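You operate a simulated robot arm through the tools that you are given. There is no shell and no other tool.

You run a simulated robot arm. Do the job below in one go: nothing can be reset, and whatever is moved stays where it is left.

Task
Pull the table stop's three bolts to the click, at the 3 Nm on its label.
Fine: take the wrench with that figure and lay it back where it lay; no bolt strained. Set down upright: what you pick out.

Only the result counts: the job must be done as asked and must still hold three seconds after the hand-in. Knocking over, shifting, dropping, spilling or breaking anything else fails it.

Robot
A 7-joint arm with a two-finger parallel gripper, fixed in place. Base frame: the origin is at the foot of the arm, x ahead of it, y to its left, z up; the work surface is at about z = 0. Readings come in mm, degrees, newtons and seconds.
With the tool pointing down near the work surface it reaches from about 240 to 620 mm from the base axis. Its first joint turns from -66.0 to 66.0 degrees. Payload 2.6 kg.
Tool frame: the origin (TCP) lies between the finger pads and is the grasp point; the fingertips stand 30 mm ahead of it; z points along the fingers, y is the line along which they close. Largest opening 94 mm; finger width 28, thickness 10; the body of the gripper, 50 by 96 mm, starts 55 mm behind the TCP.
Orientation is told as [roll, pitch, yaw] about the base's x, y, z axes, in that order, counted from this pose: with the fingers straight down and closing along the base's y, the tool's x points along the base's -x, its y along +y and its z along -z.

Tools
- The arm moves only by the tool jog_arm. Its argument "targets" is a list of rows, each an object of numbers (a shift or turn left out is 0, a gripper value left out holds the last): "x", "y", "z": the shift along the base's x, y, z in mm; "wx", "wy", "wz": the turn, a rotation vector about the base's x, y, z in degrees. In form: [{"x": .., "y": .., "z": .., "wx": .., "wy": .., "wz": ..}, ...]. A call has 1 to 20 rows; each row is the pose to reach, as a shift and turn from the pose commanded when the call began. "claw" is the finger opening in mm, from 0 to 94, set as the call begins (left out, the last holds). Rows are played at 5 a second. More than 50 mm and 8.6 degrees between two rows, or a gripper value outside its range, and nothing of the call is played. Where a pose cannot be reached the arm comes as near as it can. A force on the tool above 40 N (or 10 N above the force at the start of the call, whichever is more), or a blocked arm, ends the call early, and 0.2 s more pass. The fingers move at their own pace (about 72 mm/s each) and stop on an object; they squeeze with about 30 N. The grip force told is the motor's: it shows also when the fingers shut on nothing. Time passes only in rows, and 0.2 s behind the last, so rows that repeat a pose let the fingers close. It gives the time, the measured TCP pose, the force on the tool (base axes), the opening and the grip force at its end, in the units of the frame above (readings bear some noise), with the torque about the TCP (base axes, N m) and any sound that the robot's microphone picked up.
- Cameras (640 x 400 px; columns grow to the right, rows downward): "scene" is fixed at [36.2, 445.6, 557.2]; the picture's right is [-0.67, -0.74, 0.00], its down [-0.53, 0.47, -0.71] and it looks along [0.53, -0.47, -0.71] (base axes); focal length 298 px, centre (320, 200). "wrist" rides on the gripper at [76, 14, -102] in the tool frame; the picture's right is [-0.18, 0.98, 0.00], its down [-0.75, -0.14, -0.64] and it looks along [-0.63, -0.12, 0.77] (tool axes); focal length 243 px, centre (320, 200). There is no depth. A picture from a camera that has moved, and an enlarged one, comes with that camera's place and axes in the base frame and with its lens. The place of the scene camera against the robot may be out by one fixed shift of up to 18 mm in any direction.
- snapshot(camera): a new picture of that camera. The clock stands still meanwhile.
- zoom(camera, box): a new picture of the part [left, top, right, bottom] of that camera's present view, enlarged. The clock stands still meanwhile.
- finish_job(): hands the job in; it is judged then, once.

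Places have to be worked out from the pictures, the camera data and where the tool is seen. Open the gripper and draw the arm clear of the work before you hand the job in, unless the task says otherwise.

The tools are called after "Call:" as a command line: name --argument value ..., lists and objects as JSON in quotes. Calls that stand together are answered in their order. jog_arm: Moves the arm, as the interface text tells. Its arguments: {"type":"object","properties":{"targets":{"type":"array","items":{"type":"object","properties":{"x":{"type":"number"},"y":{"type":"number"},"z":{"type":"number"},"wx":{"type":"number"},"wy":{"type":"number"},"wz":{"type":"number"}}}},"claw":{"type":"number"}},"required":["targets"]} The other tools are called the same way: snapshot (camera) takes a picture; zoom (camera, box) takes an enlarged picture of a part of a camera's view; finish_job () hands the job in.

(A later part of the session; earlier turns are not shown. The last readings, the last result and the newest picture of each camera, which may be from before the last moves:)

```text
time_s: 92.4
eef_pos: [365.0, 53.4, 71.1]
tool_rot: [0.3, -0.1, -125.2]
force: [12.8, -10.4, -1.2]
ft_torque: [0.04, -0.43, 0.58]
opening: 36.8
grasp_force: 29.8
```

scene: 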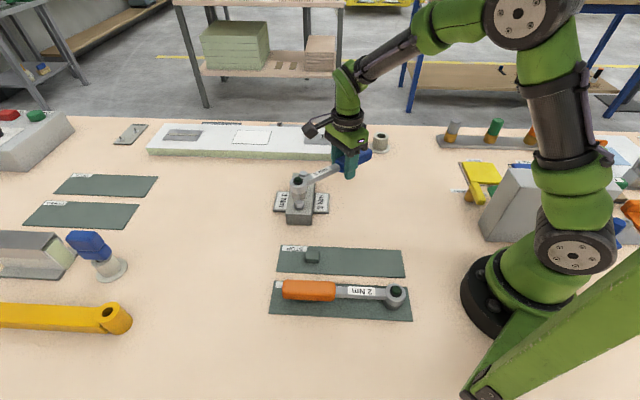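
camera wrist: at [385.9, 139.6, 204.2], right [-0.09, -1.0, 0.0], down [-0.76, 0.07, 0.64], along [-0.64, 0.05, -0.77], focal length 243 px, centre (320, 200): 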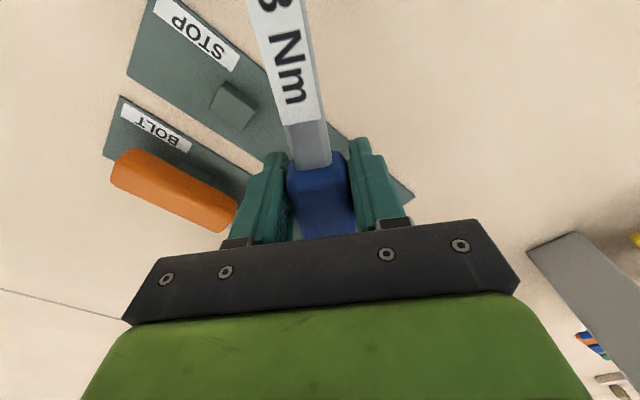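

About 2.73 Nm. Continuing.

Call:
jog_arm --targets '[{"x": -0.92, "y": 0.66, "wz": -0.5}]'

Call:
jog_arm --targets '[{"x": -0.92, "y": 0.67, "wz": -0.5}]'

```text
time_s: 92.8
eef_pos: [363.7, 54.3, 71.6]
tool_rot: [0.3, 0.0, -125.8]
force: [15.8, -8.4, -3.5]
ft_torque: [-0.16, -0.28, 0.39]
opening: 36.8
grasp_force: 29.6
```

```text
time_s: 93.2
eef_pos: [361.9, 54.1, 70.9]
tool_rot: [0.3, -0.1, -126.2]
force: [17.9, -6.1, -6.1]
ft_torque: [-0.4, -0.05, 0.46]
opening: 36.6
grasp_force: 29.9
```

About 2.8 Nm. Continuing in 0.5° steps.

Call:
jog_arm --targets '[{"x": -0.91, "y": 0.67, "wz": -0.5}]'

Call:
jog_arm --targets '[{"x": -0.9, "y": 0.68, "wz": -0.5}]'

```text
time_s: 93.6
eef_pos: [361.8, 55.6, 71.6]
tool_rot: [0.3, -0.1, -126.7]
force: [18.3, -4.5, -6.6]
ft_torque: [-0.45, -0.06, 0.56]
opening: 36.4
grasp_force: 29.4
```

```text
time_s: 94.0
eef_pos: [360.3, 55.8, 71.0]
tool_rot: [0.3, 0.1, -127.0]
force: [13.1, -6.2, -0.9]
ft_torque: [0.1, -0.43, 1.02]
opening: 36.5
grasp_force: 30.0
```

About 2.85 Nm. Close now; continuing one 0.5° step at a time.

Call:
jog_arm --targets '[{"x": -0.9, "y": 0.69, "wz": -0.5}]'

Call:
jog_arm --targets '[{"x": -0.89, "y": 0.7, "wz": -0.5}]'

```text
time_s: 94.4
eef_pos: [359.6, 56.3, 70.9]
tool_rot: [0.3, -0.1, -127.7]
force: [13.9, -4.4, -2.1]
ft_torque: [0.09, -0.39, 1.09]
opening: 36.3
grasp_force: 30.3
```

```text
time_s: 94.8
eef_pos: [359.0, 56.7, 71.5]
tool_rot: [0.3, -0.1, -128.3]
force: [17.4, -4.7, -5.1]
ft_torque: [-0.28, -0.15, 0.75]
opening: 36.6
grasp_force: 30.3
```

About 2.9 Nm, with no click yet. Next step.

Call:
jog_arm --targets '[{"x": -0.89, "y": 0.71, "wz": -0.5}]'

Call:
jog_arm --targets '[{"x": -0.88, "y": 0.71, "wz": -0.5}]'

```text
time_s: 95.2
eef_pos: [358.2, 57.2, 72.0]
tool_rot: [0.5, -0.1, -128.8]
force: [18.5, -8.1, -7.6]
ft_torque: [-0.51, 0.08, 0.5]
opening: 36.7
grasp_force: 30.0
```

```text
time_s: 95.6
eef_pos: [355.9, 58.1, 70.8]
tool_rot: [0.4, -0.1, -129.3]
force: [11.7, -12.7, -3.4]
ft_torque: [-0.26, -0.16, 0.72]
opening: 36.7
grasp_force: 30.1
```

About 2.95 Nm, so the click should be very near. Single 0.4° step.

Call:
jog_arm --targets '[{"x": -0.7, "y": 0.57, "wz": -0.4}]'

```text
time_s: 96.0
eef_pos: [355.9, 58.3, 70.7]
tool_rot: [0.2, -0.1, -129.9]
force: [10.1, -17.3, -3.0]
ft_torque: [-0.24, -0.19, 0.54]
opening: 36.7
grasp_force: 30.0
```

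About 2.97 Nm and no click reported yet. Another 0.4°.

Call:
jog_arm --targets '[{"x": -0.69, "y": 0.58, "wz": -0.4}]'

```text
time_s: 96.4
eef_pos: [354.9, 59.5, 71.1]
tool_rot: [0.3, -0.2, -130.1]
force: [10.2, -15.5, -5.4]
ft_torque: [-0.52, 0.04, 0.63]
opening: 36.4
grasp_force: 30.0
```

Still about 2.95 Nm, no click. Another 0.4°.

Call:
jog_arm --targets '[{"x": -0.69, "y": 0.58, "wz": -0.4}]'

```text
time_s: 96.8
eef_pos: [356.1, 60.9, 71.3]
tool_rot: [0.3, -0.1, -130.4]
force: [8.9, -15.2, -4.1]
ft_torque: [-0.42, 0.02, 0.82]
opening: 37.2
grasp_force: 29.7
```

About 2.97 Nm. Another 0.4°.

Call:
jog_arm --targets '[{"x": -0.68, "y": 0.59, "wz": -0.4}]'

```text
time_s: 97.2
eef_pos: [354.6, 60.7, 71.0]
tool_rot: [0.3, -0.1, -130.9]
force: [10.5, -14.0, -5.1]
ft_torque: [-0.35, -0.08, 0.72]
opening: 36.8
grasp_force: 29.9
```

Holding near 2.95 Nm. Another 0.4°.

Call:
jog_arm --targets '[{"x": -0.68, "y": 0.59, "wz": -0.4}]'

```text
time_s: 97.6
eef_pos: [354.5, 61.6, 72.5]
tool_rot: [0.4, -0.2, -131.3]
force: [14.9, -15.1, -8.9]
ft_torque: [-0.74, 0.2, 0.38]
opening: 36.5
grasp_force: 30.1
```

About 3.1 Nm by my estimate (noise ±0.1), still no click. A 0.3° step next.

Call:
jog_arm --targets '[{"x": -0.51, "y": 0.45, "wz": -0.3}]'

```text
time_s: 98.0
eef_pos: [353.8, 61.9, 71.7]
tool_rot: [0.4, 0.0, -131.5]
force: [17.0, -13.0, -5.4]
ft_torque: [-0.42, -0.07, 0.3]
opening: 36.7
grasp_force: 30.2
```

About 3.05 Nm. Another 0.3°.

Call:
jog_arm --targets '[{"x": -0.51, "y": 0.45, "wz": -0.3}]'

```text
time_s: 98.4
eef_pos: [351.1, 64.4, 70.5]
tool_rot: [0.1, -0.1, -132.0]
force: [7.1, -7.6, 0.1]
ft_torque: [0.15, -0.43, -0.04]
opening: 36.4
grasp_force: 30.5
```

The load suddenly dropped from about 3.05 to 1.3 Nm and the hand sprang forward about 3 mm, which looks like the wrench breaking at its setting. I'll hold still and read again without pulling further.

Call:
jog_arm --targets '[{"z": 0}]'

Call:
zoom --camera "scene" --box '[282, 170, 352, 217]'

Call:
snapshot --camera "wrist"

```text
time_s: 98.8
eef_pos: [351.2, 63.8, 70.9]
tool_rot: [0.1, -0.1, -131.8]
force: [5.8, -4.0, -0.9]
ft_torque: [0.16, -0.35, 0.35]
opening: 36.7
grasp_force: 30.6
```

```text
8.51 times, centred on (317, 194) of scene
camera zoom: at [36.2, 445.6, 557.2], right [-0.67, -0.74, 0.0], down [-0.53, 0.47, -0.71], along [0.53, -0.47, -0.71], focal length 2539 px, centre (346, 255)
```

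zoom: 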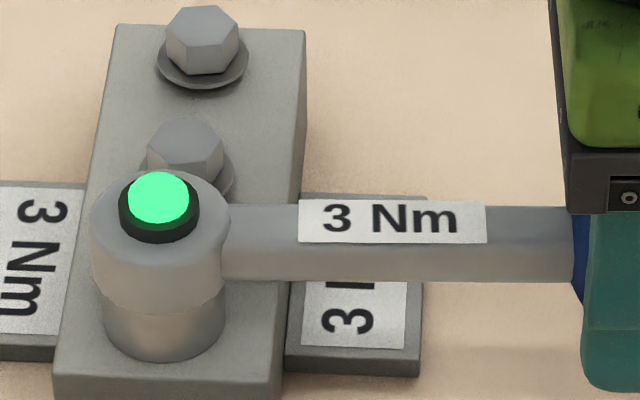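

```text
taken
camera wrist: at [412.7, 111.2, 172.7], right [0.61, -0.79, 0.0], down [-0.61, -0.47, 0.64], along [-0.51, -0.39, -0.77], focal length 243 px, centre (320, 200)
```

wrist: 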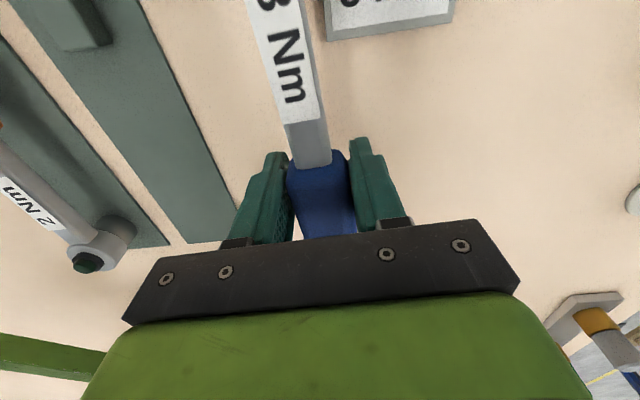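

The indicator on the wrench head is lit bright green: bolt A has clicked at 3 Nm. I'll unload by backing off a degree at a time before lifting.

Call:
jog_arm --targets '[{"x": 1.7, "y": -1.5, "wz": 1}]'

Call:
jog_arm --targets '[{"x": 1.72, "y": -1.47, "wz": 1}]'

```text
time_s: 99.2
eef_pos: [353.5, 62.3, 71.2]
tool_rot: [0.1, -0.1, -130.9]
force: [1.2, -0.7, -3.4]
ft_torque: [-0.03, -0.02, 0.73]
opening: 36.7
grasp_force: 30.0
```

```text
time_s: 99.6
eef_pos: [355.3, 60.3, 71.7]
tool_rot: [0.1, -0.2, -129.8]
force: [1.0, -0.3, -3.9]
ft_torque: [-0.04, 0.05, 0.53]
opening: 36.6
grasp_force: 30.2
```

About 0.65 Nm left on it. Two more degrees back.

Call:
jog_arm --targets '[{"x": 1.75, "y": -1.44, "wz": 1}]'

Call:
jog_arm --targets '[{"x": 1.77, "y": -1.41, "wz": 1}]'

```text
time_s: 100.0
eef_pos: [357.7, 58.6, 70.7]
tool_rot: [0.1, 0.0, -128.9]
force: [0.7, -0.1, -3.1]
ft_torque: [-0.07, 0.05, 0.19]
opening: 36.2
grasp_force: 30.4
```

```text
time_s: 100.4
eef_pos: [359.7, 57.2, 71.5]
tool_rot: [0.2, -0.1, -127.9]
force: [0.0, -0.3, -3.1]
ft_torque: [-0.03, 0.03, -0.11]
opening: 36.3
grasp_force: 30.5
```

The bolt is unloaded. I'll lift the wrench clear of the bolt heads and look at the scene before moving to bolt B.

Call:
jog_arm --targets '[{"x": -0.5, "y": 0.4, "z": 1, "wz": -0.3}, {"x": -0.5, "y": 0.4, "z": 8, "wz": -0.3}, {"x": -0.5, "y": 0.4, "z": 18, "wz": -0.3}, {"x": -0.5, "y": 0.4, "z": 35, "wz": -0.3}, {"x": -0.5, "y": 0.4, "z": 35, "wz": -0.3}]'

Call:
zoom --camera "scene" --box '[282, 165, 352, 217]'

```text
time_s: 101.6
eef_pos: [359.6, 57.5, 105.6]
tool_rot: [0.2, -0.1, -128.2]
force: [0.8, -0.9, -3.9]
ft_torque: [-0.08, 0.07, 0.0]
opening: 36.2
grasp_force: 29.9
```

```text
7.69 times, centred on (317, 191) of scene
camera zoom: at [36.2, 445.6, 557.2], right [-0.67, -0.74, 0.0], down [-0.53, 0.47, -0.71], along [0.53, -0.47, -0.71], focal length 2294 px, centre (343, 269)
```

zoom: 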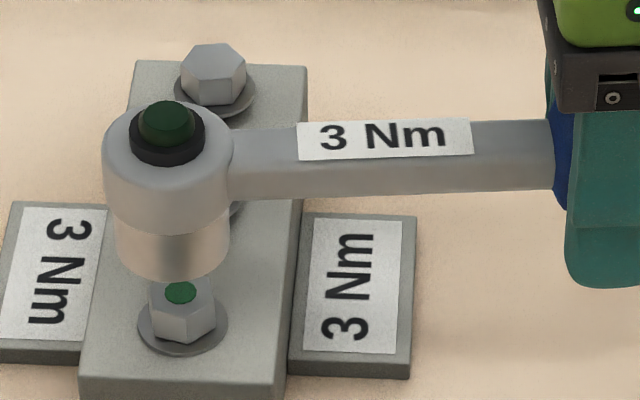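

Bolt A now shows a green dot on its head, confirming it is done. I'll move the socket over bolt B with the handle at -96°.

Call:
jog_arm --targets '[{"x": 25.1, "y": -16.4, "z": 1, "wz": 8.05}, {"x": 50.3, "y": -32.8, "z": 1, "wz": 16.1}, {"x": 75.4, "y": -49.2, "z": 1, "wz": 24.1}, {"x": 100.6, "y": -65.6, "z": 1, "wz": 32.2}, {"x": 100.6, "y": -65.6, "z": 1, "wz": 32.2}]'

Call:
jog_arm --targets '[{"z": 0}]'

Call:
jog_arm --targets '[{"z": 0}]'

Call:
zoom --camera "scene" --box '[287, 165, 331, 210]'

```text
time_s: 102.8
eef_pos: [460.5, -8.8, 107.7]
tool_rot: [0.2, -0.1, -95.9]
force: [0.1, -0.1, -3.5]
ft_torque: [-0.09, 0.0, -0.04]
opening: 36.6
grasp_force: 30.3
```

```text
time_s: 103.2
eef_pos: [460.4, -9.2, 107.9]
tool_rot: [0.2, -0.1, -96.0]
force: [-0.2, -0.2, -3.7]
ft_torque: [-0.03, 0.03, -0.03]
opening: 36.2
grasp_force: 30.7
```

```text
time_s: 103.6
eef_pos: [461.4, -8.9, 107.3]
tool_rot: [0.1, -0.1, -95.9]
force: [0.7, -0.2, -3.2]
ft_torque: [-0.08, 0.03, 0.04]
opening: 36.2
grasp_force: 30.3
```

```text
8.89 times, centred on (309, 188) of scene
camera zoom: at [36.2, 445.6, 557.2], right [-0.67, -0.74, 0.0], down [-0.53, 0.47, -0.71], along [0.53, -0.47, -0.71], focal length 2651 px, centre (418, 311)
```

zoom: 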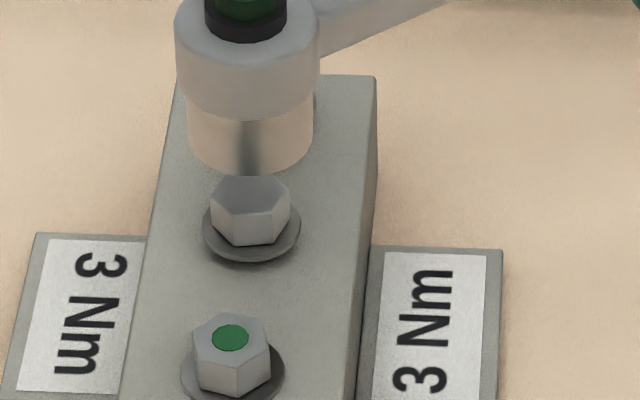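

The socket hovers near bolt B, but the depth offset looks uncertain. I'll zoom in further on bolt B and the socket.

Call:
zoom --camera "scene" --box '[290, 168, 320, 198]'

Call:
snapshot --camera "wrist"

```text
13.33 times, centred on (305, 183) of scene
camera zoom: at [36.2, 445.6, 557.2], right [-0.67, -0.74, 0.0], down [-0.53, 0.47, -0.71], along [0.53, -0.47, -0.71], focal length 3977 px, centre (520, 427)
```

zoom: 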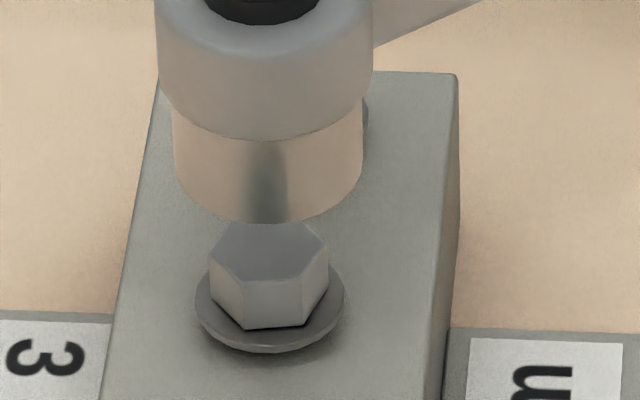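

```text
taken
camera wrist: at [482.3, 66.0, 210.0], right [0.96, -0.29, 0.0], down [-0.22, -0.73, 0.64], along [-0.18, -0.62, -0.77], focal length 243 px, centre (320, 200)
```

wrist: 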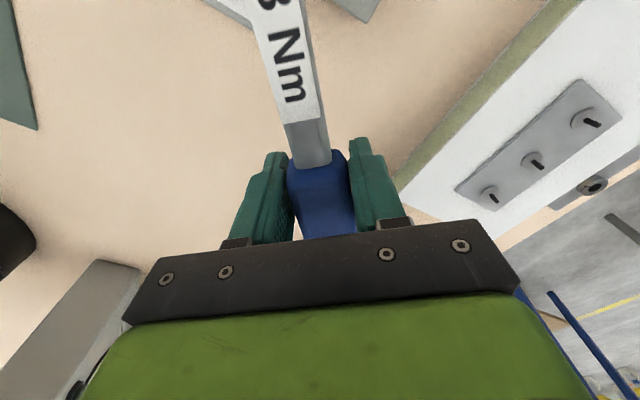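

Dead-reckoning and the picture together suggest a small shift of (-0.6, +1.2) toward the bolt B axis. I'll apply it and lower carefully, watching for early contact around the head height.

Call:
jog_arm --targets '[{"x": -0.6, "y": 1.2, "z": -5}, {"x": -0.6, "y": 1.2, "z": -10}, {"x": -0.6, "y": 1.2, "z": -15}, {"x": -0.6, "y": 1.2, "z": -15}]'

Call:
zoom --camera "scene" --box '[290, 168, 320, 198]'

```text
time_s: 104.6
eef_pos: [460.1, -8.3, 92.3]
tool_rot: [0.1, -0.2, -96.0]
force: [-0.3, -0.5, -3.4]
ft_torque: [-0.07, 0.01, -0.01]
opening: 36.3
grasp_force: 30.2
```

```text
13.33 times, centred on (305, 183) of scene
camera zoom: at [36.2, 445.6, 557.2], right [-0.67, -0.74, 0.0], down [-0.53, 0.47, -0.71], along [0.53, -0.47, -0.71], focal length 3977 px, centre (520, 427)
```

zoom: 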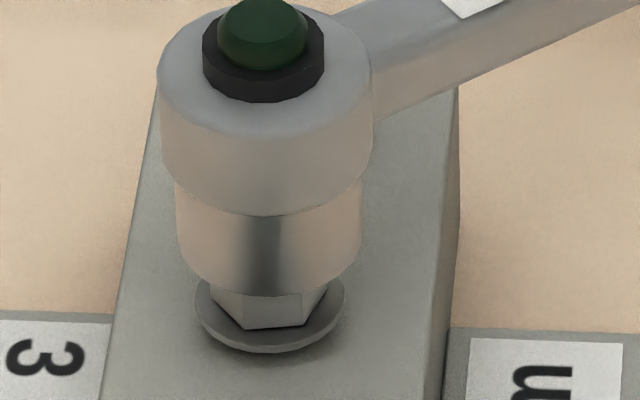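

Now aligned to within about 1 mm by both measures. Lowering further in steps.

Call:
jog_arm --targets '[{"x": 0.3, "y": 0.4, "z": -3}, {"x": 0.3, "y": 0.4, "z": -5}]'

Call:
jog_arm --targets '[{"z": -2}, {"z": -4}]'

Call:
jog_arm --targets '[{"z": -2}, {"z": -4}]'

```text
time_s: 105.2
eef_pos: [460.0, -7.4, 89.3]
tool_rot: [0.2, -0.2, -96.0]
force: [-0.7, 0.6, -3.1]
ft_torque: [-0.08, -0.01, 0.0]
opening: 36.4
grasp_force: 29.9
```

```text
time_s: 105.8
eef_pos: [459.3, -7.8, 83.8]
tool_rot: [0.3, -0.1, -96.0]
force: [0.4, 0.3, -3.9]
ft_torque: [-0.05, 0.03, 0.0]
opening: 36.5
grasp_force: 30.0
```

```text
time_s: 106.4
eef_pos: [459.4, -7.0, 80.0]
tool_rot: [0.2, -0.1, -96.0]
force: [0.9, 0.4, -2.8]
ft_torque: [-0.06, -0.01, 0.01]
opening: 36.4
grasp_force: 30.4
```

No contact at the head, so it is sliding on. Down to the seat.

Call:
jog_arm --targets '[{"z": -2}, {"z": -4}]'

Call:
jog_arm --targets '[{"z": -1.5}, {"z": -3}]'

Call:
jog_arm --targets '[{"z": 0}]'

Call:
zoom --camera "scene" --box '[290, 168, 320, 198]'

```text
time_s: 107.0
eef_pos: [458.3, -6.7, 76.3]
tool_rot: [0.0, -0.1, -96.0]
force: [0.8, 0.4, -3.6]
ft_torque: [-0.05, 0.03, -0.01]
opening: 36.2
grasp_force: 29.9
```

```text
time_s: 107.6
eef_pos: [459.6, -6.0, 73.3]
tool_rot: [0.2, 0.0, -96.0]
force: [0.4, 0.6, -3.3]
ft_torque: [-0.07, -0.01, 0.04]
opening: 36.3
grasp_force: 29.5
```

```text
time_s: 108.0
eef_pos: [460.1, -7.5, 73.9]
tool_rot: [0.1, 0.0, -96.0]
force: [0.3, 0.1, -3.3]
ft_torque: [-0.02, 0.02, -0.01]
opening: 36.2
grasp_force: 30.1
```

```text
13.33 times, centred on (305, 183) of scene
camera zoom: at [36.2, 445.6, 557.2], right [-0.67, -0.74, 0.0], down [-0.53, 0.47, -0.71], along [0.53, -0.47, -0.71], focal length 3977 px, centre (520, 427)
```

zoom: 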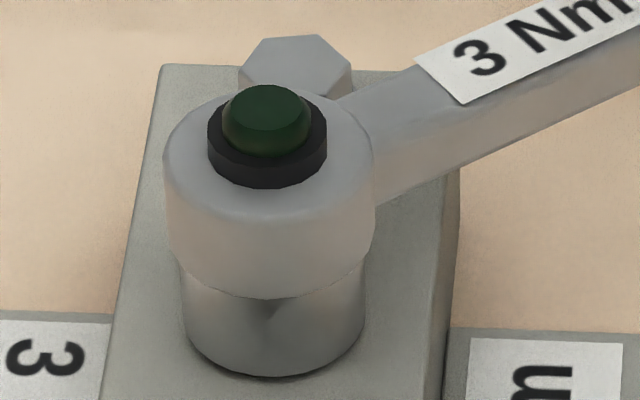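

The socket is seated on bolt B. I'll lower 0.7 mm more and start the run-down turn, 2° rows, checking the torque after every few rows.

Call:
jog_arm --targets '[{"x": -4.49, "y": 0.55, "z": -0.7, "wz": -2}, {"x": -8.96, "y": 1.26, "z": -0.7, "wz": -4}, {"x": -13.41, "y": 2.12, "z": -0.7, "wz": -6}, {"x": -17.82, "y": 3.14, "z": -0.7, "wz": -8}]'

```text
time_s: 109.0
eef_pos: [441.7, -3.1, 71.6]
tool_rot: [0.2, -0.2, -104.1]
force: [-0.8, 0.3, -3.3]
ft_torque: [-0.1, 0.01, 0.04]
opening: 36.3
grasp_force: 30.3
```

Free run so far, no torque. Next 8°.

Call:
jog_arm --targets '[{"x": -4.37, "y": 1.17, "wz": -2}, {"x": -8.7, "y": 2.5, "wz": -4}, {"x": -12.98, "y": 3.97, "wz": -6}, {"x": -17.21, "y": 5.59, "wz": -8}]'

Call:
jog_arm --targets '[{"x": -4.17, "y": 1.77, "wz": -2}, {"x": -8.27, "y": 3.69, "wz": -4}, {"x": -12.3, "y": 5.74, "wz": -6}]'

```text
time_s: 110.0
eef_pos: [424.6, 2.9, 73.2]
tool_rot: [0.1, -0.1, -112.2]
force: [0.7, -0.6, -3.7]
ft_torque: [-0.06, 0.01, 0.03]
opening: 36.1
grasp_force: 30.3
```

```text
time_s: 110.8
eef_pos: [411.8, 7.2, 72.2]
tool_rot: [0.2, -0.1, -118.0]
force: [1.7, 2.9, -3.2]
ft_torque: [-0.06, -0.01, 0.0]
opening: 36.1
grasp_force: 29.9
```

Only a slight radial pull; I'll ease 0.4 mm inward and continue.

Call:
jog_arm --targets '[{"x": -3.76, "y": 2.55, "wz": -2}, {"x": -7.64, "y": 4.88, "wz": -4}, {"x": -11.44, "y": 7.34, "wz": -6}, {"x": -15.15, "y": 9.94, "wz": -8}]'

Call:
jog_arm --targets '[{"x": -3.61, "y": 2.72, "wz": -2}, {"x": -7.13, "y": 5.57, "wz": -4}]'

```text
time_s: 111.8
eef_pos: [396.8, 17.4, 71.5]
tool_rot: [0.2, 0.0, -125.9]
force: [4.1, 6.0, -6.4]
ft_torque: [-0.27, 0.2, 0.1]
opening: 36.5
grasp_force: 30.1
```

```text
time_s: 112.4
eef_pos: [389.6, 21.3, 71.9]
tool_rot: [0.3, 0.0, -130.1]
force: [1.9, 5.0, -5.3]
ft_torque: [-0.08, 0.1, 0.24]
opening: 36.4
grasp_force: 30.1
```

Small inward correction again, then continue to where the torque should start.

Call:
jog_arm --targets '[{"x": -3.02, "y": 3.42, "wz": -2}, {"x": -6.33, "y": 6.51, "wz": -4}, {"x": -9.53, "y": 9.71, "wz": -6}]'

Call:
jog_arm --targets '[{"x": -3.09, "y": 3.31, "wz": -2}, {"x": -6.06, "y": 6.73, "wz": -4}]'

```text
time_s: 113.2
eef_pos: [380.2, 32.1, 72.2]
tool_rot: [0.2, -0.2, -136.1]
force: [1.1, 2.8, -3.2]
ft_torque: [0.03, 0.0, 0.07]
opening: 36.1
grasp_force: 29.7
```

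```text
time_s: 113.8
eef_pos: [373.3, 40.3, 71.3]
tool_rot: [0.3, 0.0, -140.1]
force: [8.1, 0.0, -4.9]
ft_torque: [-0.18, 0.12, -0.38]
opening: 36.1
grasp_force: 30.0
```

Torque is starting (about 0.3 Nm) with some radial pull. I'll correct inward and go on.

Call:
jog_arm --targets '[{"x": -2.39, "y": 3.91, "wz": -2}, {"x": -5.11, "y": 7.52, "wz": -4}]'

Call:
jog_arm --targets '[{"x": -2.6, "y": 3.71, "wz": -2}, {"x": -5.06, "y": 7.51, "wz": -4}]'

```text
time_s: 114.4
eef_pos: [369.6, 46.8, 71.7]
tool_rot: [0.2, -0.2, -144.0]
force: [6.0, -1.9, -5.1]
ft_torque: [-0.16, 0.09, -0.12]
opening: 36.5
grasp_force: 30.4
```

```text
time_s: 115.0
eef_pos: [362.6, 54.1, 71.7]
tool_rot: [0.2, -0.2, -148.2]
force: [2.1, -5.4, -3.3]
ft_torque: [-0.17, -0.06, -0.08]
opening: 36.4
grasp_force: 29.8
```

Torque is 0.65 Nm at -148° and all normal. I'll pull on to -156°, which is exactly one hex index from the start.

Call:
jog_arm --targets '[{"x": -2.34, "y": 3.88, "wz": -2}, {"x": -4.53, "y": 7.84, "wz": -4}]'

Call:
jog_arm --targets '[{"x": -2.06, "y": 4.03, "wz": -2}, {"x": -3.97, "y": 8.13, "wz": -4}]'

```text
time_s: 115.6
eef_pos: [360.6, 61.3, 71.5]
tool_rot: [0.2, -0.1, -151.9]
force: [7.2, -6.5, -6.2]
ft_torque: [-0.23, 0.21, -0.22]
opening: 36.1
grasp_force: 29.8
```

```text
time_s: 116.2
eef_pos: [355.7, 71.7, 72.3]
tool_rot: [0.3, 0.0, -156.1]
force: [13.8, -7.4, -8.6]
ft_torque: [-0.32, 0.32, -0.3]
opening: 36.5
grasp_force: 30.1
```

About 1.3 Nm at -156°, with 10 N of radial pull because the hand is about 1 mm too far out. I'll correct inward and back off to unload for the re-index.

Call:
jog_arm --targets '[{"x": 1.84, "y": -1.66, "wz": 1}, {"x": 2.8, "y": -3.7, "wz": 2}]'

Call:
jog_arm --targets '[{"x": 1.01, "y": -2.03, "wz": 1}]'

```text
time_s: 116.8
eef_pos: [355.4, 67.0, 71.1]
tool_rot: [0.1, -0.3, -154.2]
force: [1.6, -7.9, -1.5]
ft_torque: [-0.06, -0.2, -0.61]
opening: 36.3
grasp_force: 30.2
```

```text
time_s: 117.2
eef_pos: [357.5, 64.4, 71.8]
tool_rot: [0.1, -0.1, -153.2]
force: [4.3, -5.6, -5.5]
ft_torque: [-0.22, 0.26, -0.72]
opening: 36.2
grasp_force: 30.3
```

Nearly unloaded (about 0.2 Nm), with a small side force left. I'll relieve that by 0.7 mm and lift off.

Call:
jog_arm --targets '[{"x": 0.43, "y": -0.55}, {"x": 0.43, "y": -0.55}]'

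Call:
jog_arm --targets '[{"x": 0.4, "y": -0.4}, {"x": 0.4, "y": -0.4}]'

```text
time_s: 117.8
eef_pos: [359.3, 65.6, 70.2]
tool_rot: [0.1, -0.1, -152.8]
force: [-0.6, -1.2, -4.2]
ft_torque: [-0.06, 0.08, -0.08]
opening: 36.1
grasp_force: 29.8
```

```text
time_s: 118.4
eef_pos: [358.7, 63.7, 72.1]
tool_rot: [0.2, -0.2, -153.0]
force: [-0.4, 0.4, -3.4]
ft_torque: [-0.01, 0.06, 0.02]
opening: 36.3
grasp_force: 29.6
```

Fully free now. I'll lift 25 mm and swing back 60° around bolt B to -93°.

Call:
jog_arm --targets '[{"z": 4}, {"z": 10}, {"z": 18}, {"z": 25}, {"x": 8.7, "y": -14.6, "z": 25, "wz": 7.5}, {"x": 19.2, "y": -27.9, "z": 25, "wz": 15}, {"x": 31.4, "y": -39.7, "z": 25, "wz": 22.5}, {"x": 45.0, "y": -49.9, "z": 25, "wz": 30}, {"x": 59.8, "y": -58.2, "z": 25, "wz": 37.5}, {"x": 75.5, "y": -64.5, "z": 25, "wz": 45}, {"x": 92.0, "y": -68.6, "z": 25, "wz": 52.5}, {"x": 108.8, "y": -70.6, "z": 25, "wz": 60}, {"x": 108.8, "y": -70.6, "z": 25, "wz": 60}]'

Call:
jog_arm --targets '[{"z": 0}]'

Call:
zoom --camera "scene" --box '[290, 168, 320, 198]'

```text
time_s: 121.2
eef_pos: [469.2, -7.0, 99.7]
tool_rot: [0.1, 0.0, -92.9]
force: [-0.3, 0.1, -4.2]
ft_torque: [-0.05, -0.05, 0.02]
opening: 36.1
grasp_force: 30.8
```

```text
time_s: 121.6
eef_pos: [469.5, -7.3, 99.0]
tool_rot: [0.2, -0.1, -93.0]
force: [0.4, -0.5, -3.0]
ft_torque: [-0.06, 0.02, -0.01]
opening: 36.4
grasp_force: 30.2
```

```text
13.33 times, centred on (305, 183) of scene
camera zoom: at [36.2, 445.6, 557.2], right [-0.67, -0.74, 0.0], down [-0.53, 0.47, -0.71], along [0.53, -0.47, -0.71], focal length 3977 px, centre (520, 427)
```

zoom: 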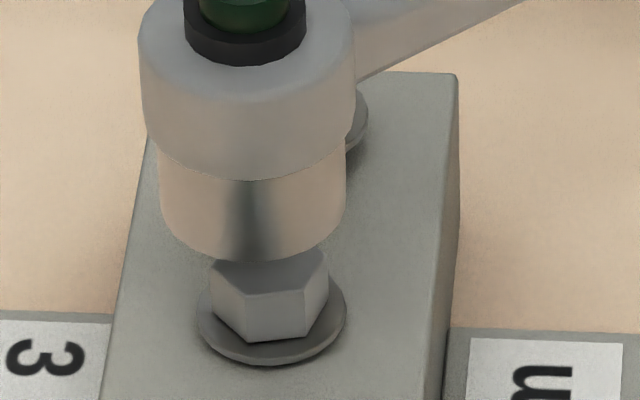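

Socket is about 2.3 mm left of the bolt axis in the picture; depth is fine. I'll zoom in on bolt B's hex before correcting.

Call:
zoom --camera "scene" --box '[295, 184, 311, 196]'

```text
16.00 times, centred on (303, 190) of scene
camera zoom: at [36.2, 445.6, 557.2], right [-0.67, -0.74, 0.0], down [-0.53, 0.47, -0.71], along [0.53, -0.47, -0.71], focal length 4772 px, centre (592, 360)
```

zoom: 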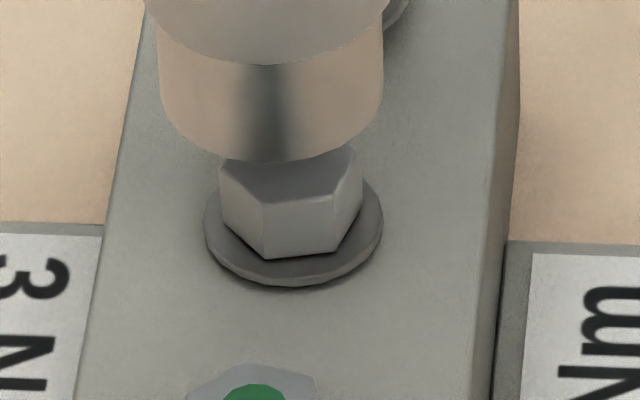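

Bolt B's corners are at about 55° (mod 60), matching a seat at about -94°. I'll shift the socket (-1.7, -1.6) onto the axis and lower it.

Call:
jog_arm --targets '[{"x": -1.7, "y": -1.6, "z": -5}, {"x": -1.7, "y": -1.6, "z": -10}, {"x": -1.7, "y": -1.6, "z": -13}, {"x": -1.7, "y": -1.6, "z": -13}]'

Call:
zoom --camera "scene" --box '[290, 168, 320, 198]'

```text
time_s: 122.6
eef_pos: [466.8, -7.8, 84.5]
tool_rot: [0.1, -0.1, -92.9]
force: [-0.5, -0.5, 0.4]
ft_torque: [0.52, -0.03, 0.16]
opening: 36.3
grasp_force: 29.9
```

```text
13.33 times, centred on (305, 183) of scene
camera zoom: at [36.2, 445.6, 557.2], right [-0.67, -0.74, 0.0], down [-0.53, 0.47, -0.71], along [0.53, -0.47, -0.71], focal length 3977 px, centre (520, 427)
```

zoom: 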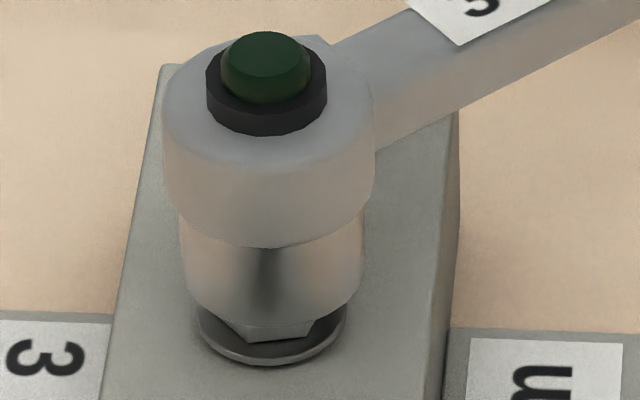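

Light contact (4 N) at head height, on the socket's far rim, so it needs to go about 1 mm in +y. I'll raise 1.5 mm, shift, and try again.

Call:
jog_arm --targets '[{"z": 1.5}, {"x": 0.2, "y": 1.0, "z": 1.5}, {"x": 0.2, "y": 1.0, "z": 0}, {"x": 0.2, "y": 1.0, "z": -1.5}]'

Call:
jog_arm --targets '[{"z": -1.5}, {"z": -1.5}]'

```text
time_s: 123.6
eef_pos: [467.5, -7.0, 83.0]
tool_rot: [0.2, -0.1, -93.0]
force: [0.3, -0.4, -4.5]
ft_torque: [-0.05, -0.02, -0.01]
opening: 36.4
grasp_force: 29.6
```

```text
time_s: 124.2
eef_pos: [467.5, -8.0, 80.9]
tool_rot: [0.2, -0.1, -93.0]
force: [0.8, -0.2, -3.2]
ft_torque: [-0.08, 0.0, 0.04]
opening: 36.2
grasp_force: 29.8
```

It slips over the head freely now. Continuing down to the seat.

Call:
jog_arm --targets '[{"z": -2}, {"z": -4}]'

Call:
jog_arm --targets '[{"z": -2}, {"z": -4}]'

Call:
jog_arm --targets '[{"z": -1}, {"z": -2}]'

```text
time_s: 124.8
eef_pos: [467.9, -6.6, 76.6]
tool_rot: [0.2, -0.1, -93.1]
force: [0.6, -0.2, -2.8]
ft_torque: [-0.08, -0.03, 0.0]
opening: 36.5
grasp_force: 29.5
```

```text
time_s: 125.4
eef_pos: [467.5, -8.1, 72.8]
tool_rot: [0.2, -0.1, -93.0]
force: [-0.8, 0.6, -4.2]
ft_torque: [-0.06, 0.01, -0.01]
opening: 36.2
grasp_force: 30.0
```

```text
time_s: 126.0
eef_pos: [467.5, -8.6, 68.9]
tool_rot: [0.2, -0.1, -93.1]
force: [-0.5, 0.0, -1.1]
ft_torque: [0.21, 0.03, 0.13]
opening: 36.4
grasp_force: 30.5
```

Seated (contact at z of about 69.5). I'll raise 1 mm and begin pulling in 1° steps.

Call:
jog_arm --targets '[{"x": -2.26, "y": 0.14, "z": 1, "wz": -1}, {"x": -4.52, "y": 0.32, "z": 1, "wz": -2}]'

Call:
jog_arm --targets '[{"x": -2.25, "y": 0.22, "wz": -1}]'

Call:
jog_arm --targets '[{"x": -2.25, "y": 0.26, "wz": -1}]'

```text
time_s: 126.6
eef_pos: [462.1, -7.4, 72.2]
tool_rot: [0.3, 0.0, -95.0]
force: [0.7, 0.1, -3.1]
ft_torque: [-0.05, 0.05, 0.63]
opening: 36.4
grasp_force: 29.9
```

```text
time_s: 127.0
eef_pos: [460.7, -8.6, 71.4]
tool_rot: [0.2, -0.1, -95.9]
force: [-0.1, -0.4, -3.8]
ft_torque: [-0.04, 0.02, 0.93]
opening: 36.6
grasp_force: 30.1
```

```text
time_s: 127.4
eef_pos: [457.7, -6.7, 71.4]
tool_rot: [0.1, 0.0, -96.9]
force: [-1.0, 0.5, -4.2]
ft_torque: [-0.06, 0.02, 1.15]
opening: 36.2
grasp_force: 30.3
```

Torque is 1.0 Nm at -97°, as it was left. I'll continue in 2° rows, 4° per call.

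Call:
jog_arm --targets '[{"x": -4.48, "y": 0.63, "wz": -2}, {"x": -8.94, "y": 1.42, "wz": -4}]'

Call:
jog_arm --targets '[{"x": -4.43, "y": 0.94, "wz": -2}, {"x": -8.82, "y": 2.03, "wz": -4}]'

```text
time_s: 128.0
eef_pos: [450.2, -5.1, 71.9]
tool_rot: [0.2, -0.1, -100.9]
force: [0.6, 0.0, -4.1]
ft_torque: [-0.06, 0.01, 1.32]
opening: 36.4
grasp_force: 30.4
```

```text
time_s: 128.6
eef_pos: [441.9, -4.6, 72.5]
tool_rot: [0.3, -0.1, -105.1]
force: [6.4, -1.4, -2.7]
ft_torque: [0.02, -0.12, 0.78]
opening: 36.5
grasp_force: 30.0
```

About 1.62 Nm at -105°, on the expected slope. Continuing.

Call:
jog_arm --targets '[{"x": -4.35, "y": 1.25, "wz": -2}, {"x": -8.66, "y": 2.65, "wz": -4}]'

Call:
jog_arm --targets '[{"x": -4.25, "y": 1.55, "wz": -2}, {"x": -8.45, "y": 3.25, "wz": -4}]'

```text
time_s: 129.2
eef_pos: [432.5, -1.8, 71.9]
tool_rot: [0.3, -0.1, -109.0]
force: [7.3, 0.1, -1.2]
ft_torque: [0.14, -0.2, 0.89]
opening: 36.1
grasp_force: 30.1
```

```text
time_s: 129.8
eef_pos: [424.6, 0.8, 71.0]
tool_rot: [0.3, -0.2, -112.9]
force: [6.4, -3.5, -2.1]
ft_torque: [0.03, -0.19, 1.1]
opening: 36.4
grasp_force: 29.4
```

About 2.04 Nm at -113°. Continuing 4° more, then finer.

Call:
jog_arm --targets '[{"x": -4.14, "y": 1.84, "wz": -2}, {"x": -8.21, "y": 3.82, "wz": -4}]'

Call:
jog_arm --targets '[{"x": -3.99, "y": 2.13, "wz": -2}, {"x": -7.91, "y": 4.39, "wz": -4}]'

```text
time_s: 130.4
eef_pos: [417.1, 5.1, 71.4]
tool_rot: [0.3, -0.3, -117.1]
force: [7.6, -5.8, -7.3]
ft_torque: [-0.48, 0.08, 0.98]
opening: 36.8
grasp_force: 30.2
```

```text
time_s: 131.0
eef_pos: [409.4, 10.2, 73.0]
tool_rot: [0.3, -0.2, -121.0]
force: [12.3, -3.1, -6.7]
ft_torque: [-0.4, -0.01, 0.91]
opening: 36.5
grasp_force: 29.9
```

About 2.48 Nm at -121°. Now 2° per call.

Call:
jog_arm --targets '[{"x": -1.93, "y": 1.18, "wz": -1}, {"x": -3.84, "y": 2.4, "wz": -2}]'

Call:
jog_arm --targets '[{"x": -1.89, "y": 1.25, "wz": -1}, {"x": -3.76, "y": 2.53, "wz": -2}]'

```text
time_s: 131.6
eef_pos: [407.1, 12.8, 72.3]
tool_rot: [0.3, 0.0, -123.0]
force: [14.6, -3.0, -3.6]
ft_torque: [-0.11, -0.29, 0.82]
opening: 36.5
grasp_force: 30.7
```

```text
time_s: 132.2
eef_pos: [401.1, 14.8, 71.8]
tool_rot: [0.4, 0.0, -125.1]
force: [18.4, -4.2, -5.3]
ft_torque: [-0.29, -0.19, 0.43]
opening: 36.4
grasp_force: 30.3
```

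About 2.69 Nm at -125°. Small inward correction and 1° steps now.

Call:
jog_arm --targets '[{"x": -1.5, "y": 1.8, "wz": -1}]'

Call:
jog_arm --targets '[{"x": -1.82, "y": 1.35, "wz": -1}]'

```text
time_s: 132.6
eef_pos: [399.2, 15.7, 72.2]
tool_rot: [0.2, -0.1, -126.1]
force: [10.9, -8.1, 0.8]
ft_torque: [0.25, -0.56, 0.95]
opening: 36.7
grasp_force: 29.5
```

```text
time_s: 133.0
eef_pos: [398.6, 17.0, 71.9]
tool_rot: [0.3, 0.0, -127.0]
force: [13.5, -8.1, -1.8]
ft_torque: [-0.06, -0.32, 0.69]
opening: 36.6
grasp_force: 29.8
```

About 2.71 Nm at -127°. Two more 1° steps.

Call:
jog_arm --targets '[{"x": -1.8, "y": 1.38, "wz": -1}]'

Call:
jog_arm --targets '[{"x": -1.77, "y": 1.41, "wz": -1}]'

```text
time_s: 133.4
eef_pos: [396.6, 17.3, 72.4]
tool_rot: [0.3, -0.1, -127.9]
force: [11.7, -8.8, -2.6]
ft_torque: [-0.12, -0.3, 0.9]
opening: 36.6
grasp_force: 29.8
```

```text
time_s: 133.8
eef_pos: [394.8, 18.7, 71.8]
tool_rot: [0.3, -0.1, -129.0]
force: [15.5, -7.2, -5.4]
ft_torque: [-0.24, -0.14, 0.69]
opening: 36.8
grasp_force: 29.8
```

About 2.83 Nm. Switching to 0.5° steps.

Call:
jog_arm --targets '[{"x": -0.88, "y": 0.72, "wz": -0.5}]'

Call:
jog_arm --targets '[{"x": -0.87, "y": 0.72, "wz": -0.5}]'

```text
time_s: 134.2
eef_pos: [391.9, 19.8, 72.1]
tool_rot: [0.4, 0.0, -129.5]
force: [17.7, -7.6, -6.1]
ft_torque: [-0.48, -0.08, 0.51]
opening: 36.8
grasp_force: 29.6
```

```text
time_s: 134.6
eef_pos: [392.7, 19.7, 71.8]
tool_rot: [0.4, -0.1, -129.9]
force: [16.5, -9.3, -3.5]
ft_torque: [-0.21, -0.27, 0.56]
opening: 36.7
grasp_force: 29.7
```

About 2.93 Nm. Single 0.4° steps now.

Call:
jog_arm --targets '[{"x": -0.69, "y": 0.58, "wz": -0.4}]'

```text
time_s: 135.0
eef_pos: [391.7, 22.1, 71.6]
tool_rot: [0.4, -0.1, -130.4]
force: [13.2, -14.6, -0.5]
ft_torque: [-0.03, -0.45, 0.56]
opening: 37.0
grasp_force: 30.1
```

About 3.0 Nm, with no drop yet. A 0.3° step, then I'll check the indicator light.

Call:
jog_arm --targets '[{"x": -0.51, "y": 0.44, "wz": -0.3}]'

Call:
zoom --camera "scene" --box '[282, 160, 352, 210]'

```text
time_s: 135.4
eef_pos: [390.9, 21.9, 72.1]
tool_rot: [0.4, -0.1, -130.6]
force: [11.5, -16.6, 0.8]
ft_torque: [0.04, -0.58, 0.47]
opening: 36.8
grasp_force: 29.9
```

```text
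8.00 times, centred on (317, 185) of scene
camera zoom: at [36.2, 445.6, 557.2], right [-0.67, -0.74, 0.0], down [-0.53, 0.47, -0.71], along [0.53, -0.47, -0.71], focal length 2386 px, centre (344, 320)
```

zoom: 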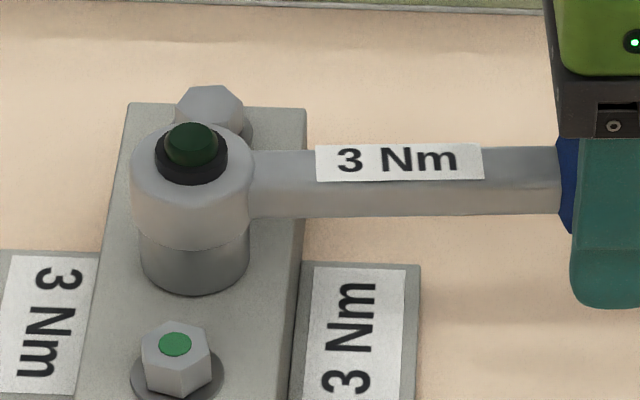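

The light is still dark, torque about 2.99 Nm. Another 0.3°.

Call:
jog_arm --targets '[{"x": -0.51, "y": 0.44, "wz": -0.3}]'

```text
time_s: 135.8
eef_pos: [388.8, 24.7, 70.1]
tool_rot: [0.0, -0.1, -131.1]
force: [7.9, -9.6, -2.4]
ft_torque: [-0.11, -0.17, -0.17]
opening: 36.4
grasp_force: 30.1
```

The load dropped to about 1.4 Nm, as at bolt A. I'll check the light before unloading.

Call:
zoom --camera "scene" --box '[282, 160, 352, 210]'

```text
8.00 times, centred on (317, 185) of scene
camera zoom: at [36.2, 445.6, 557.2], right [-0.67, -0.74, 0.0], down [-0.53, 0.47, -0.71], along [0.53, -0.47, -0.71], focal length 2386 px, centre (344, 320)
```

zoom: 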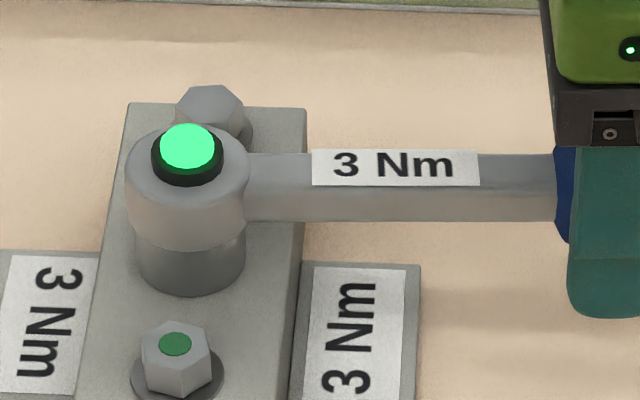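

Bolt B has clicked (light lit). Unloading step by step.

Call:
jog_arm --targets '[{"x": 1.72, "y": -1.47, "wz": 1}, {"x": 3.47, "y": -2.91, "wz": 2}]'

Call:
jog_arm --targets '[{"x": 1.77, "y": -1.41, "wz": 1}]'

```text
time_s: 136.4
eef_pos: [392.3, 22.8, 71.1]
tool_rot: [0.1, -0.2, -129.0]
force: [1.6, -5.2, -3.1]
ft_torque: [-0.17, 0.02, 0.02]
opening: 36.7
grasp_force: 30.0
```

```text
time_s: 136.8
eef_pos: [394.6, 21.4, 71.3]
tool_rot: [0.1, -0.1, -127.8]
force: [2.3, -1.1, -4.7]
ft_torque: [-0.13, 0.04, 0.01]
opening: 36.6
grasp_force: 30.5
```

About 0.3 Nm left. One more 0.8°, then lift.

Call:
jog_arm --targets '[{"x": 1.43, "y": -1.1, "wz": 0.8}]'

Call:
jog_arm --targets '[{"z": 1}, {"z": 8}, {"z": 18}, {"z": 36}, {"z": 36}]'

Call:
zoom --camera "scene" --box '[282, 160, 352, 210]'

```text
time_s: 137.2
eef_pos: [395.2, 20.1, 72.1]
tool_rot: [0.0, -0.1, -127.2]
force: [-0.5, -0.4, -3.8]
ft_torque: [-0.04, 0.04, 0.01]
opening: 36.3
grasp_force: 30.7
```

```text
time_s: 138.4
eef_pos: [395.6, 17.9, 107.4]
tool_rot: [0.2, 0.0, -127.2]
force: [0.2, 0.0, -3.9]
ft_torque: [-0.08, 0.08, 0.01]
opening: 36.5
grasp_force: 30.1
```

```text
8.00 times, centred on (317, 185) of scene
camera zoom: at [36.2, 445.6, 557.2], right [-0.67, -0.74, 0.0], down [-0.53, 0.47, -0.71], along [0.53, -0.47, -0.71], focal length 2386 px, centre (344, 320)
```

zoom: 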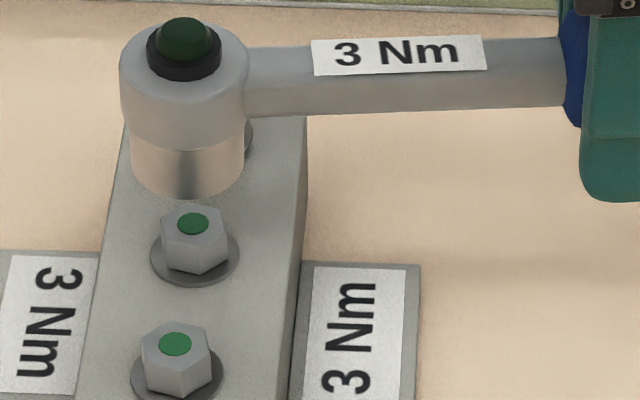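

Bolt B shows its green dot. Next I'll move over bolt C with the handle at -96° and check its hex.

Call:
jog_arm --targets '[{"x": 25.4, "y": -15.8, "wz": 7.8}, {"x": 50.8, "y": -31.7, "wz": 15.6}, {"x": 76.1, "y": -47.5, "wz": 23.4}, {"x": 101.5, "y": -63.3, "wz": 31.2}, {"x": 101.5, "y": -63.3, "wz": 31.2}]'

Call:
jog_arm --targets '[{"z": 0}]'

Call:
jog_arm --targets '[{"z": 0}]'

Call:
zoom --camera "scene" --box '[292, 156, 322, 186]'

Call:
snapshot --camera "scene"

```text
time_s: 139.6
eef_pos: [496.7, -46.8, 108.9]
tool_rot: [0.1, 0.0, -95.9]
force: [0.7, -0.2, -4.4]
ft_torque: [-0.08, 0.02, -0.01]
opening: 36.3
grasp_force: 29.2
```

```text
time_s: 140.0
eef_pos: [496.3, -46.7, 108.7]
tool_rot: [0.2, -0.1, -96.0]
force: [0.0, 0.4, -3.6]
ft_torque: [-0.06, 0.02, -0.02]
opening: 36.1
grasp_force: 30.1
```

```text
time_s: 140.4
eef_pos: [495.5, -46.1, 108.2]
tool_rot: [0.2, 0.0, -96.0]
force: [-0.5, -0.5, -4.2]
ft_torque: [-0.08, 0.03, 0.0]
opening: 36.4
grasp_force: 29.5
```

```text
13.33 times, centred on (307, 171) of scene
camera zoom: at [36.2, 445.6, 557.2], right [-0.67, -0.74, 0.0], down [-0.53, 0.47, -0.71], along [0.53, -0.47, -0.71], focal length 3977 px, centre (493, 587)
```

zoom: 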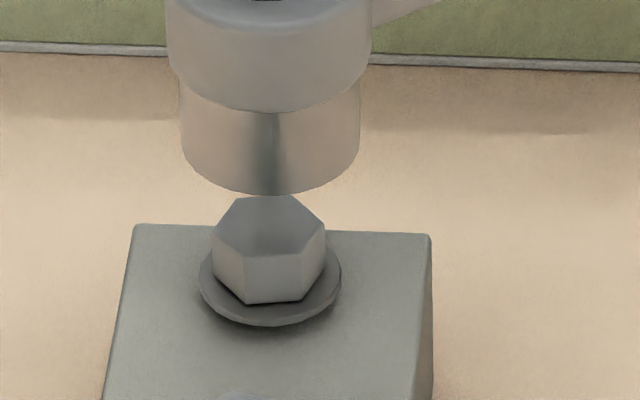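

```text
taken
```

scene: 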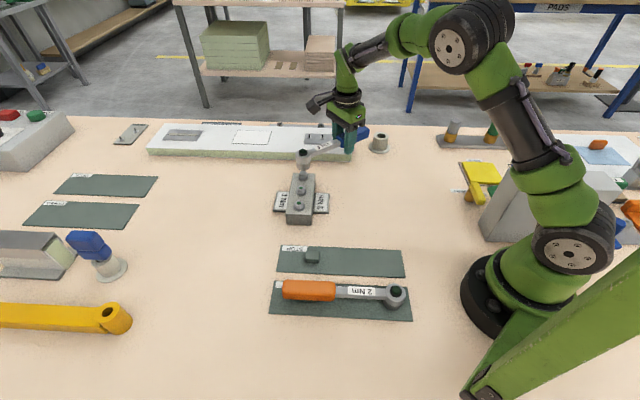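

Bolt C's hex is at the same start angle, and the socket needs about (+0.8, +1.5). I'll apply that and lower part way to check.

Call:
jog_arm --targets '[{"x": 0.8, "y": 1.5, "z": -5}, {"x": 0.8, "y": 1.5, "z": -10}, {"x": 0.8, "y": 1.5, "z": -15}, {"x": 0.8, "y": 1.5, "z": -15}]'

Call:
zoom --camera "scene" --box '[292, 156, 322, 186]'

```text
time_s: 141.4
eef_pos: [498.2, -45.9, 94.8]
tool_rot: [0.1, -0.1, -96.0]
force: [-1.1, -0.2, -3.9]
ft_torque: [-0.08, 0.04, 0.0]
opening: 36.2
grasp_force: 30.3
```

```text
13.33 times, centred on (307, 171) of scene
camera zoom: at [36.2, 445.6, 557.2], right [-0.67, -0.74, 0.0], down [-0.53, 0.47, -0.71], along [0.53, -0.47, -0.71], focal length 3977 px, centre (493, 587)
```

zoom: 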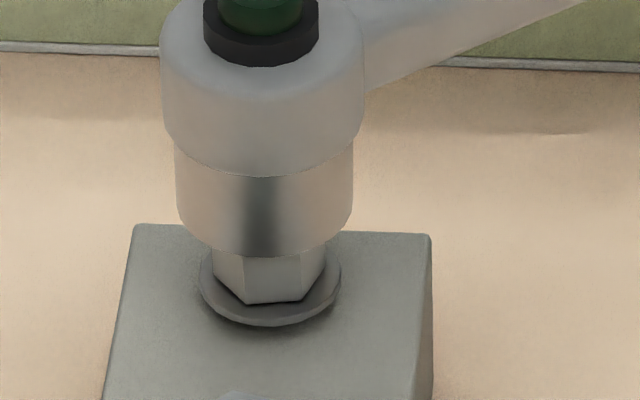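

Aligned within about 0.5 mm. Lowering onto bolt C in steps.

Call:
jog_arm --targets '[{"x": -0.25, "y": -0.3, "z": -3}, {"x": -0.25, "y": -0.3, "z": -6}]'

Call:
jog_arm --targets '[{"z": -2}, {"z": -4}]'

Call:
jog_arm --targets '[{"z": -2}, {"z": -4}]'

```text
time_s: 142.0
eef_pos: [499.0, -42.3, 86.1]
tool_rot: [0.2, -0.1, -96.1]
force: [-0.1, 0.2, -4.0]
ft_torque: [-0.09, -0.02, -0.06]
opening: 36.7
grasp_force: 30.4
```

```text
time_s: 142.6
eef_pos: [499.5, -43.1, 82.6]
tool_rot: [0.3, -0.1, -96.0]
force: [-1.2, -1.9, 2.5]
ft_torque: [0.63, -0.01, 0.2]
opening: 36.4
grasp_force: 30.1
```

```text
time_s: 143.2
eef_pos: [498.5, -42.7, 80.7]
tool_rot: [0.3, -0.1, -96.1]
force: [0.9, -3.6, 6.8]
ft_torque: [1.05, -0.12, -0.07]
opening: 36.6
grasp_force: 29.6
```

Contact of about 10 N at the handle-side rim; the arm has drifted about +2 mm in x and y. I'll raise 5 mm, shift back, and check.

Call:
jog_arm --targets '[{"z": 3}, {"x": -0.8, "y": -1.0, "z": 6}, {"x": -1.5, "y": -1.8, "z": 6}, {"x": -1.5, "y": -1.8, "z": 6}]'

Call:
jog_arm --targets '[{"z": 0}]'

Call:
zoom --camera "scene" --box '[292, 156, 322, 186]'

```text
time_s: 144.2
eef_pos: [495.9, -44.7, 83.5]
tool_rot: [0.1, -0.1, -96.1]
force: [0.1, -0.2, -5.0]
ft_torque: [-0.06, 0.05, -0.02]
opening: 36.0
grasp_force: 29.7
```

```text
time_s: 144.6
eef_pos: [496.3, -44.8, 85.2]
tool_rot: [0.2, -0.1, -96.1]
force: [0.8, 0.3, -4.4]
ft_torque: [-0.1, 0.01, -0.01]
opening: 36.3
grasp_force: 30.3
```

```text
13.33 times, centred on (307, 171) of scene
camera zoom: at [36.2, 445.6, 557.2], right [-0.67, -0.74, 0.0], down [-0.53, 0.47, -0.71], along [0.53, -0.47, -0.71], focal length 3977 px, centre (493, 587)
```

zoom: 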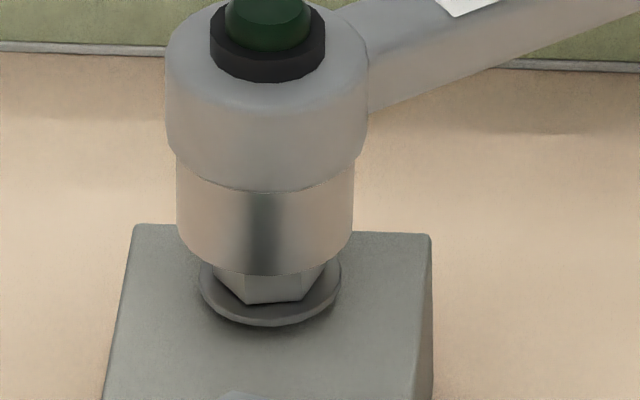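

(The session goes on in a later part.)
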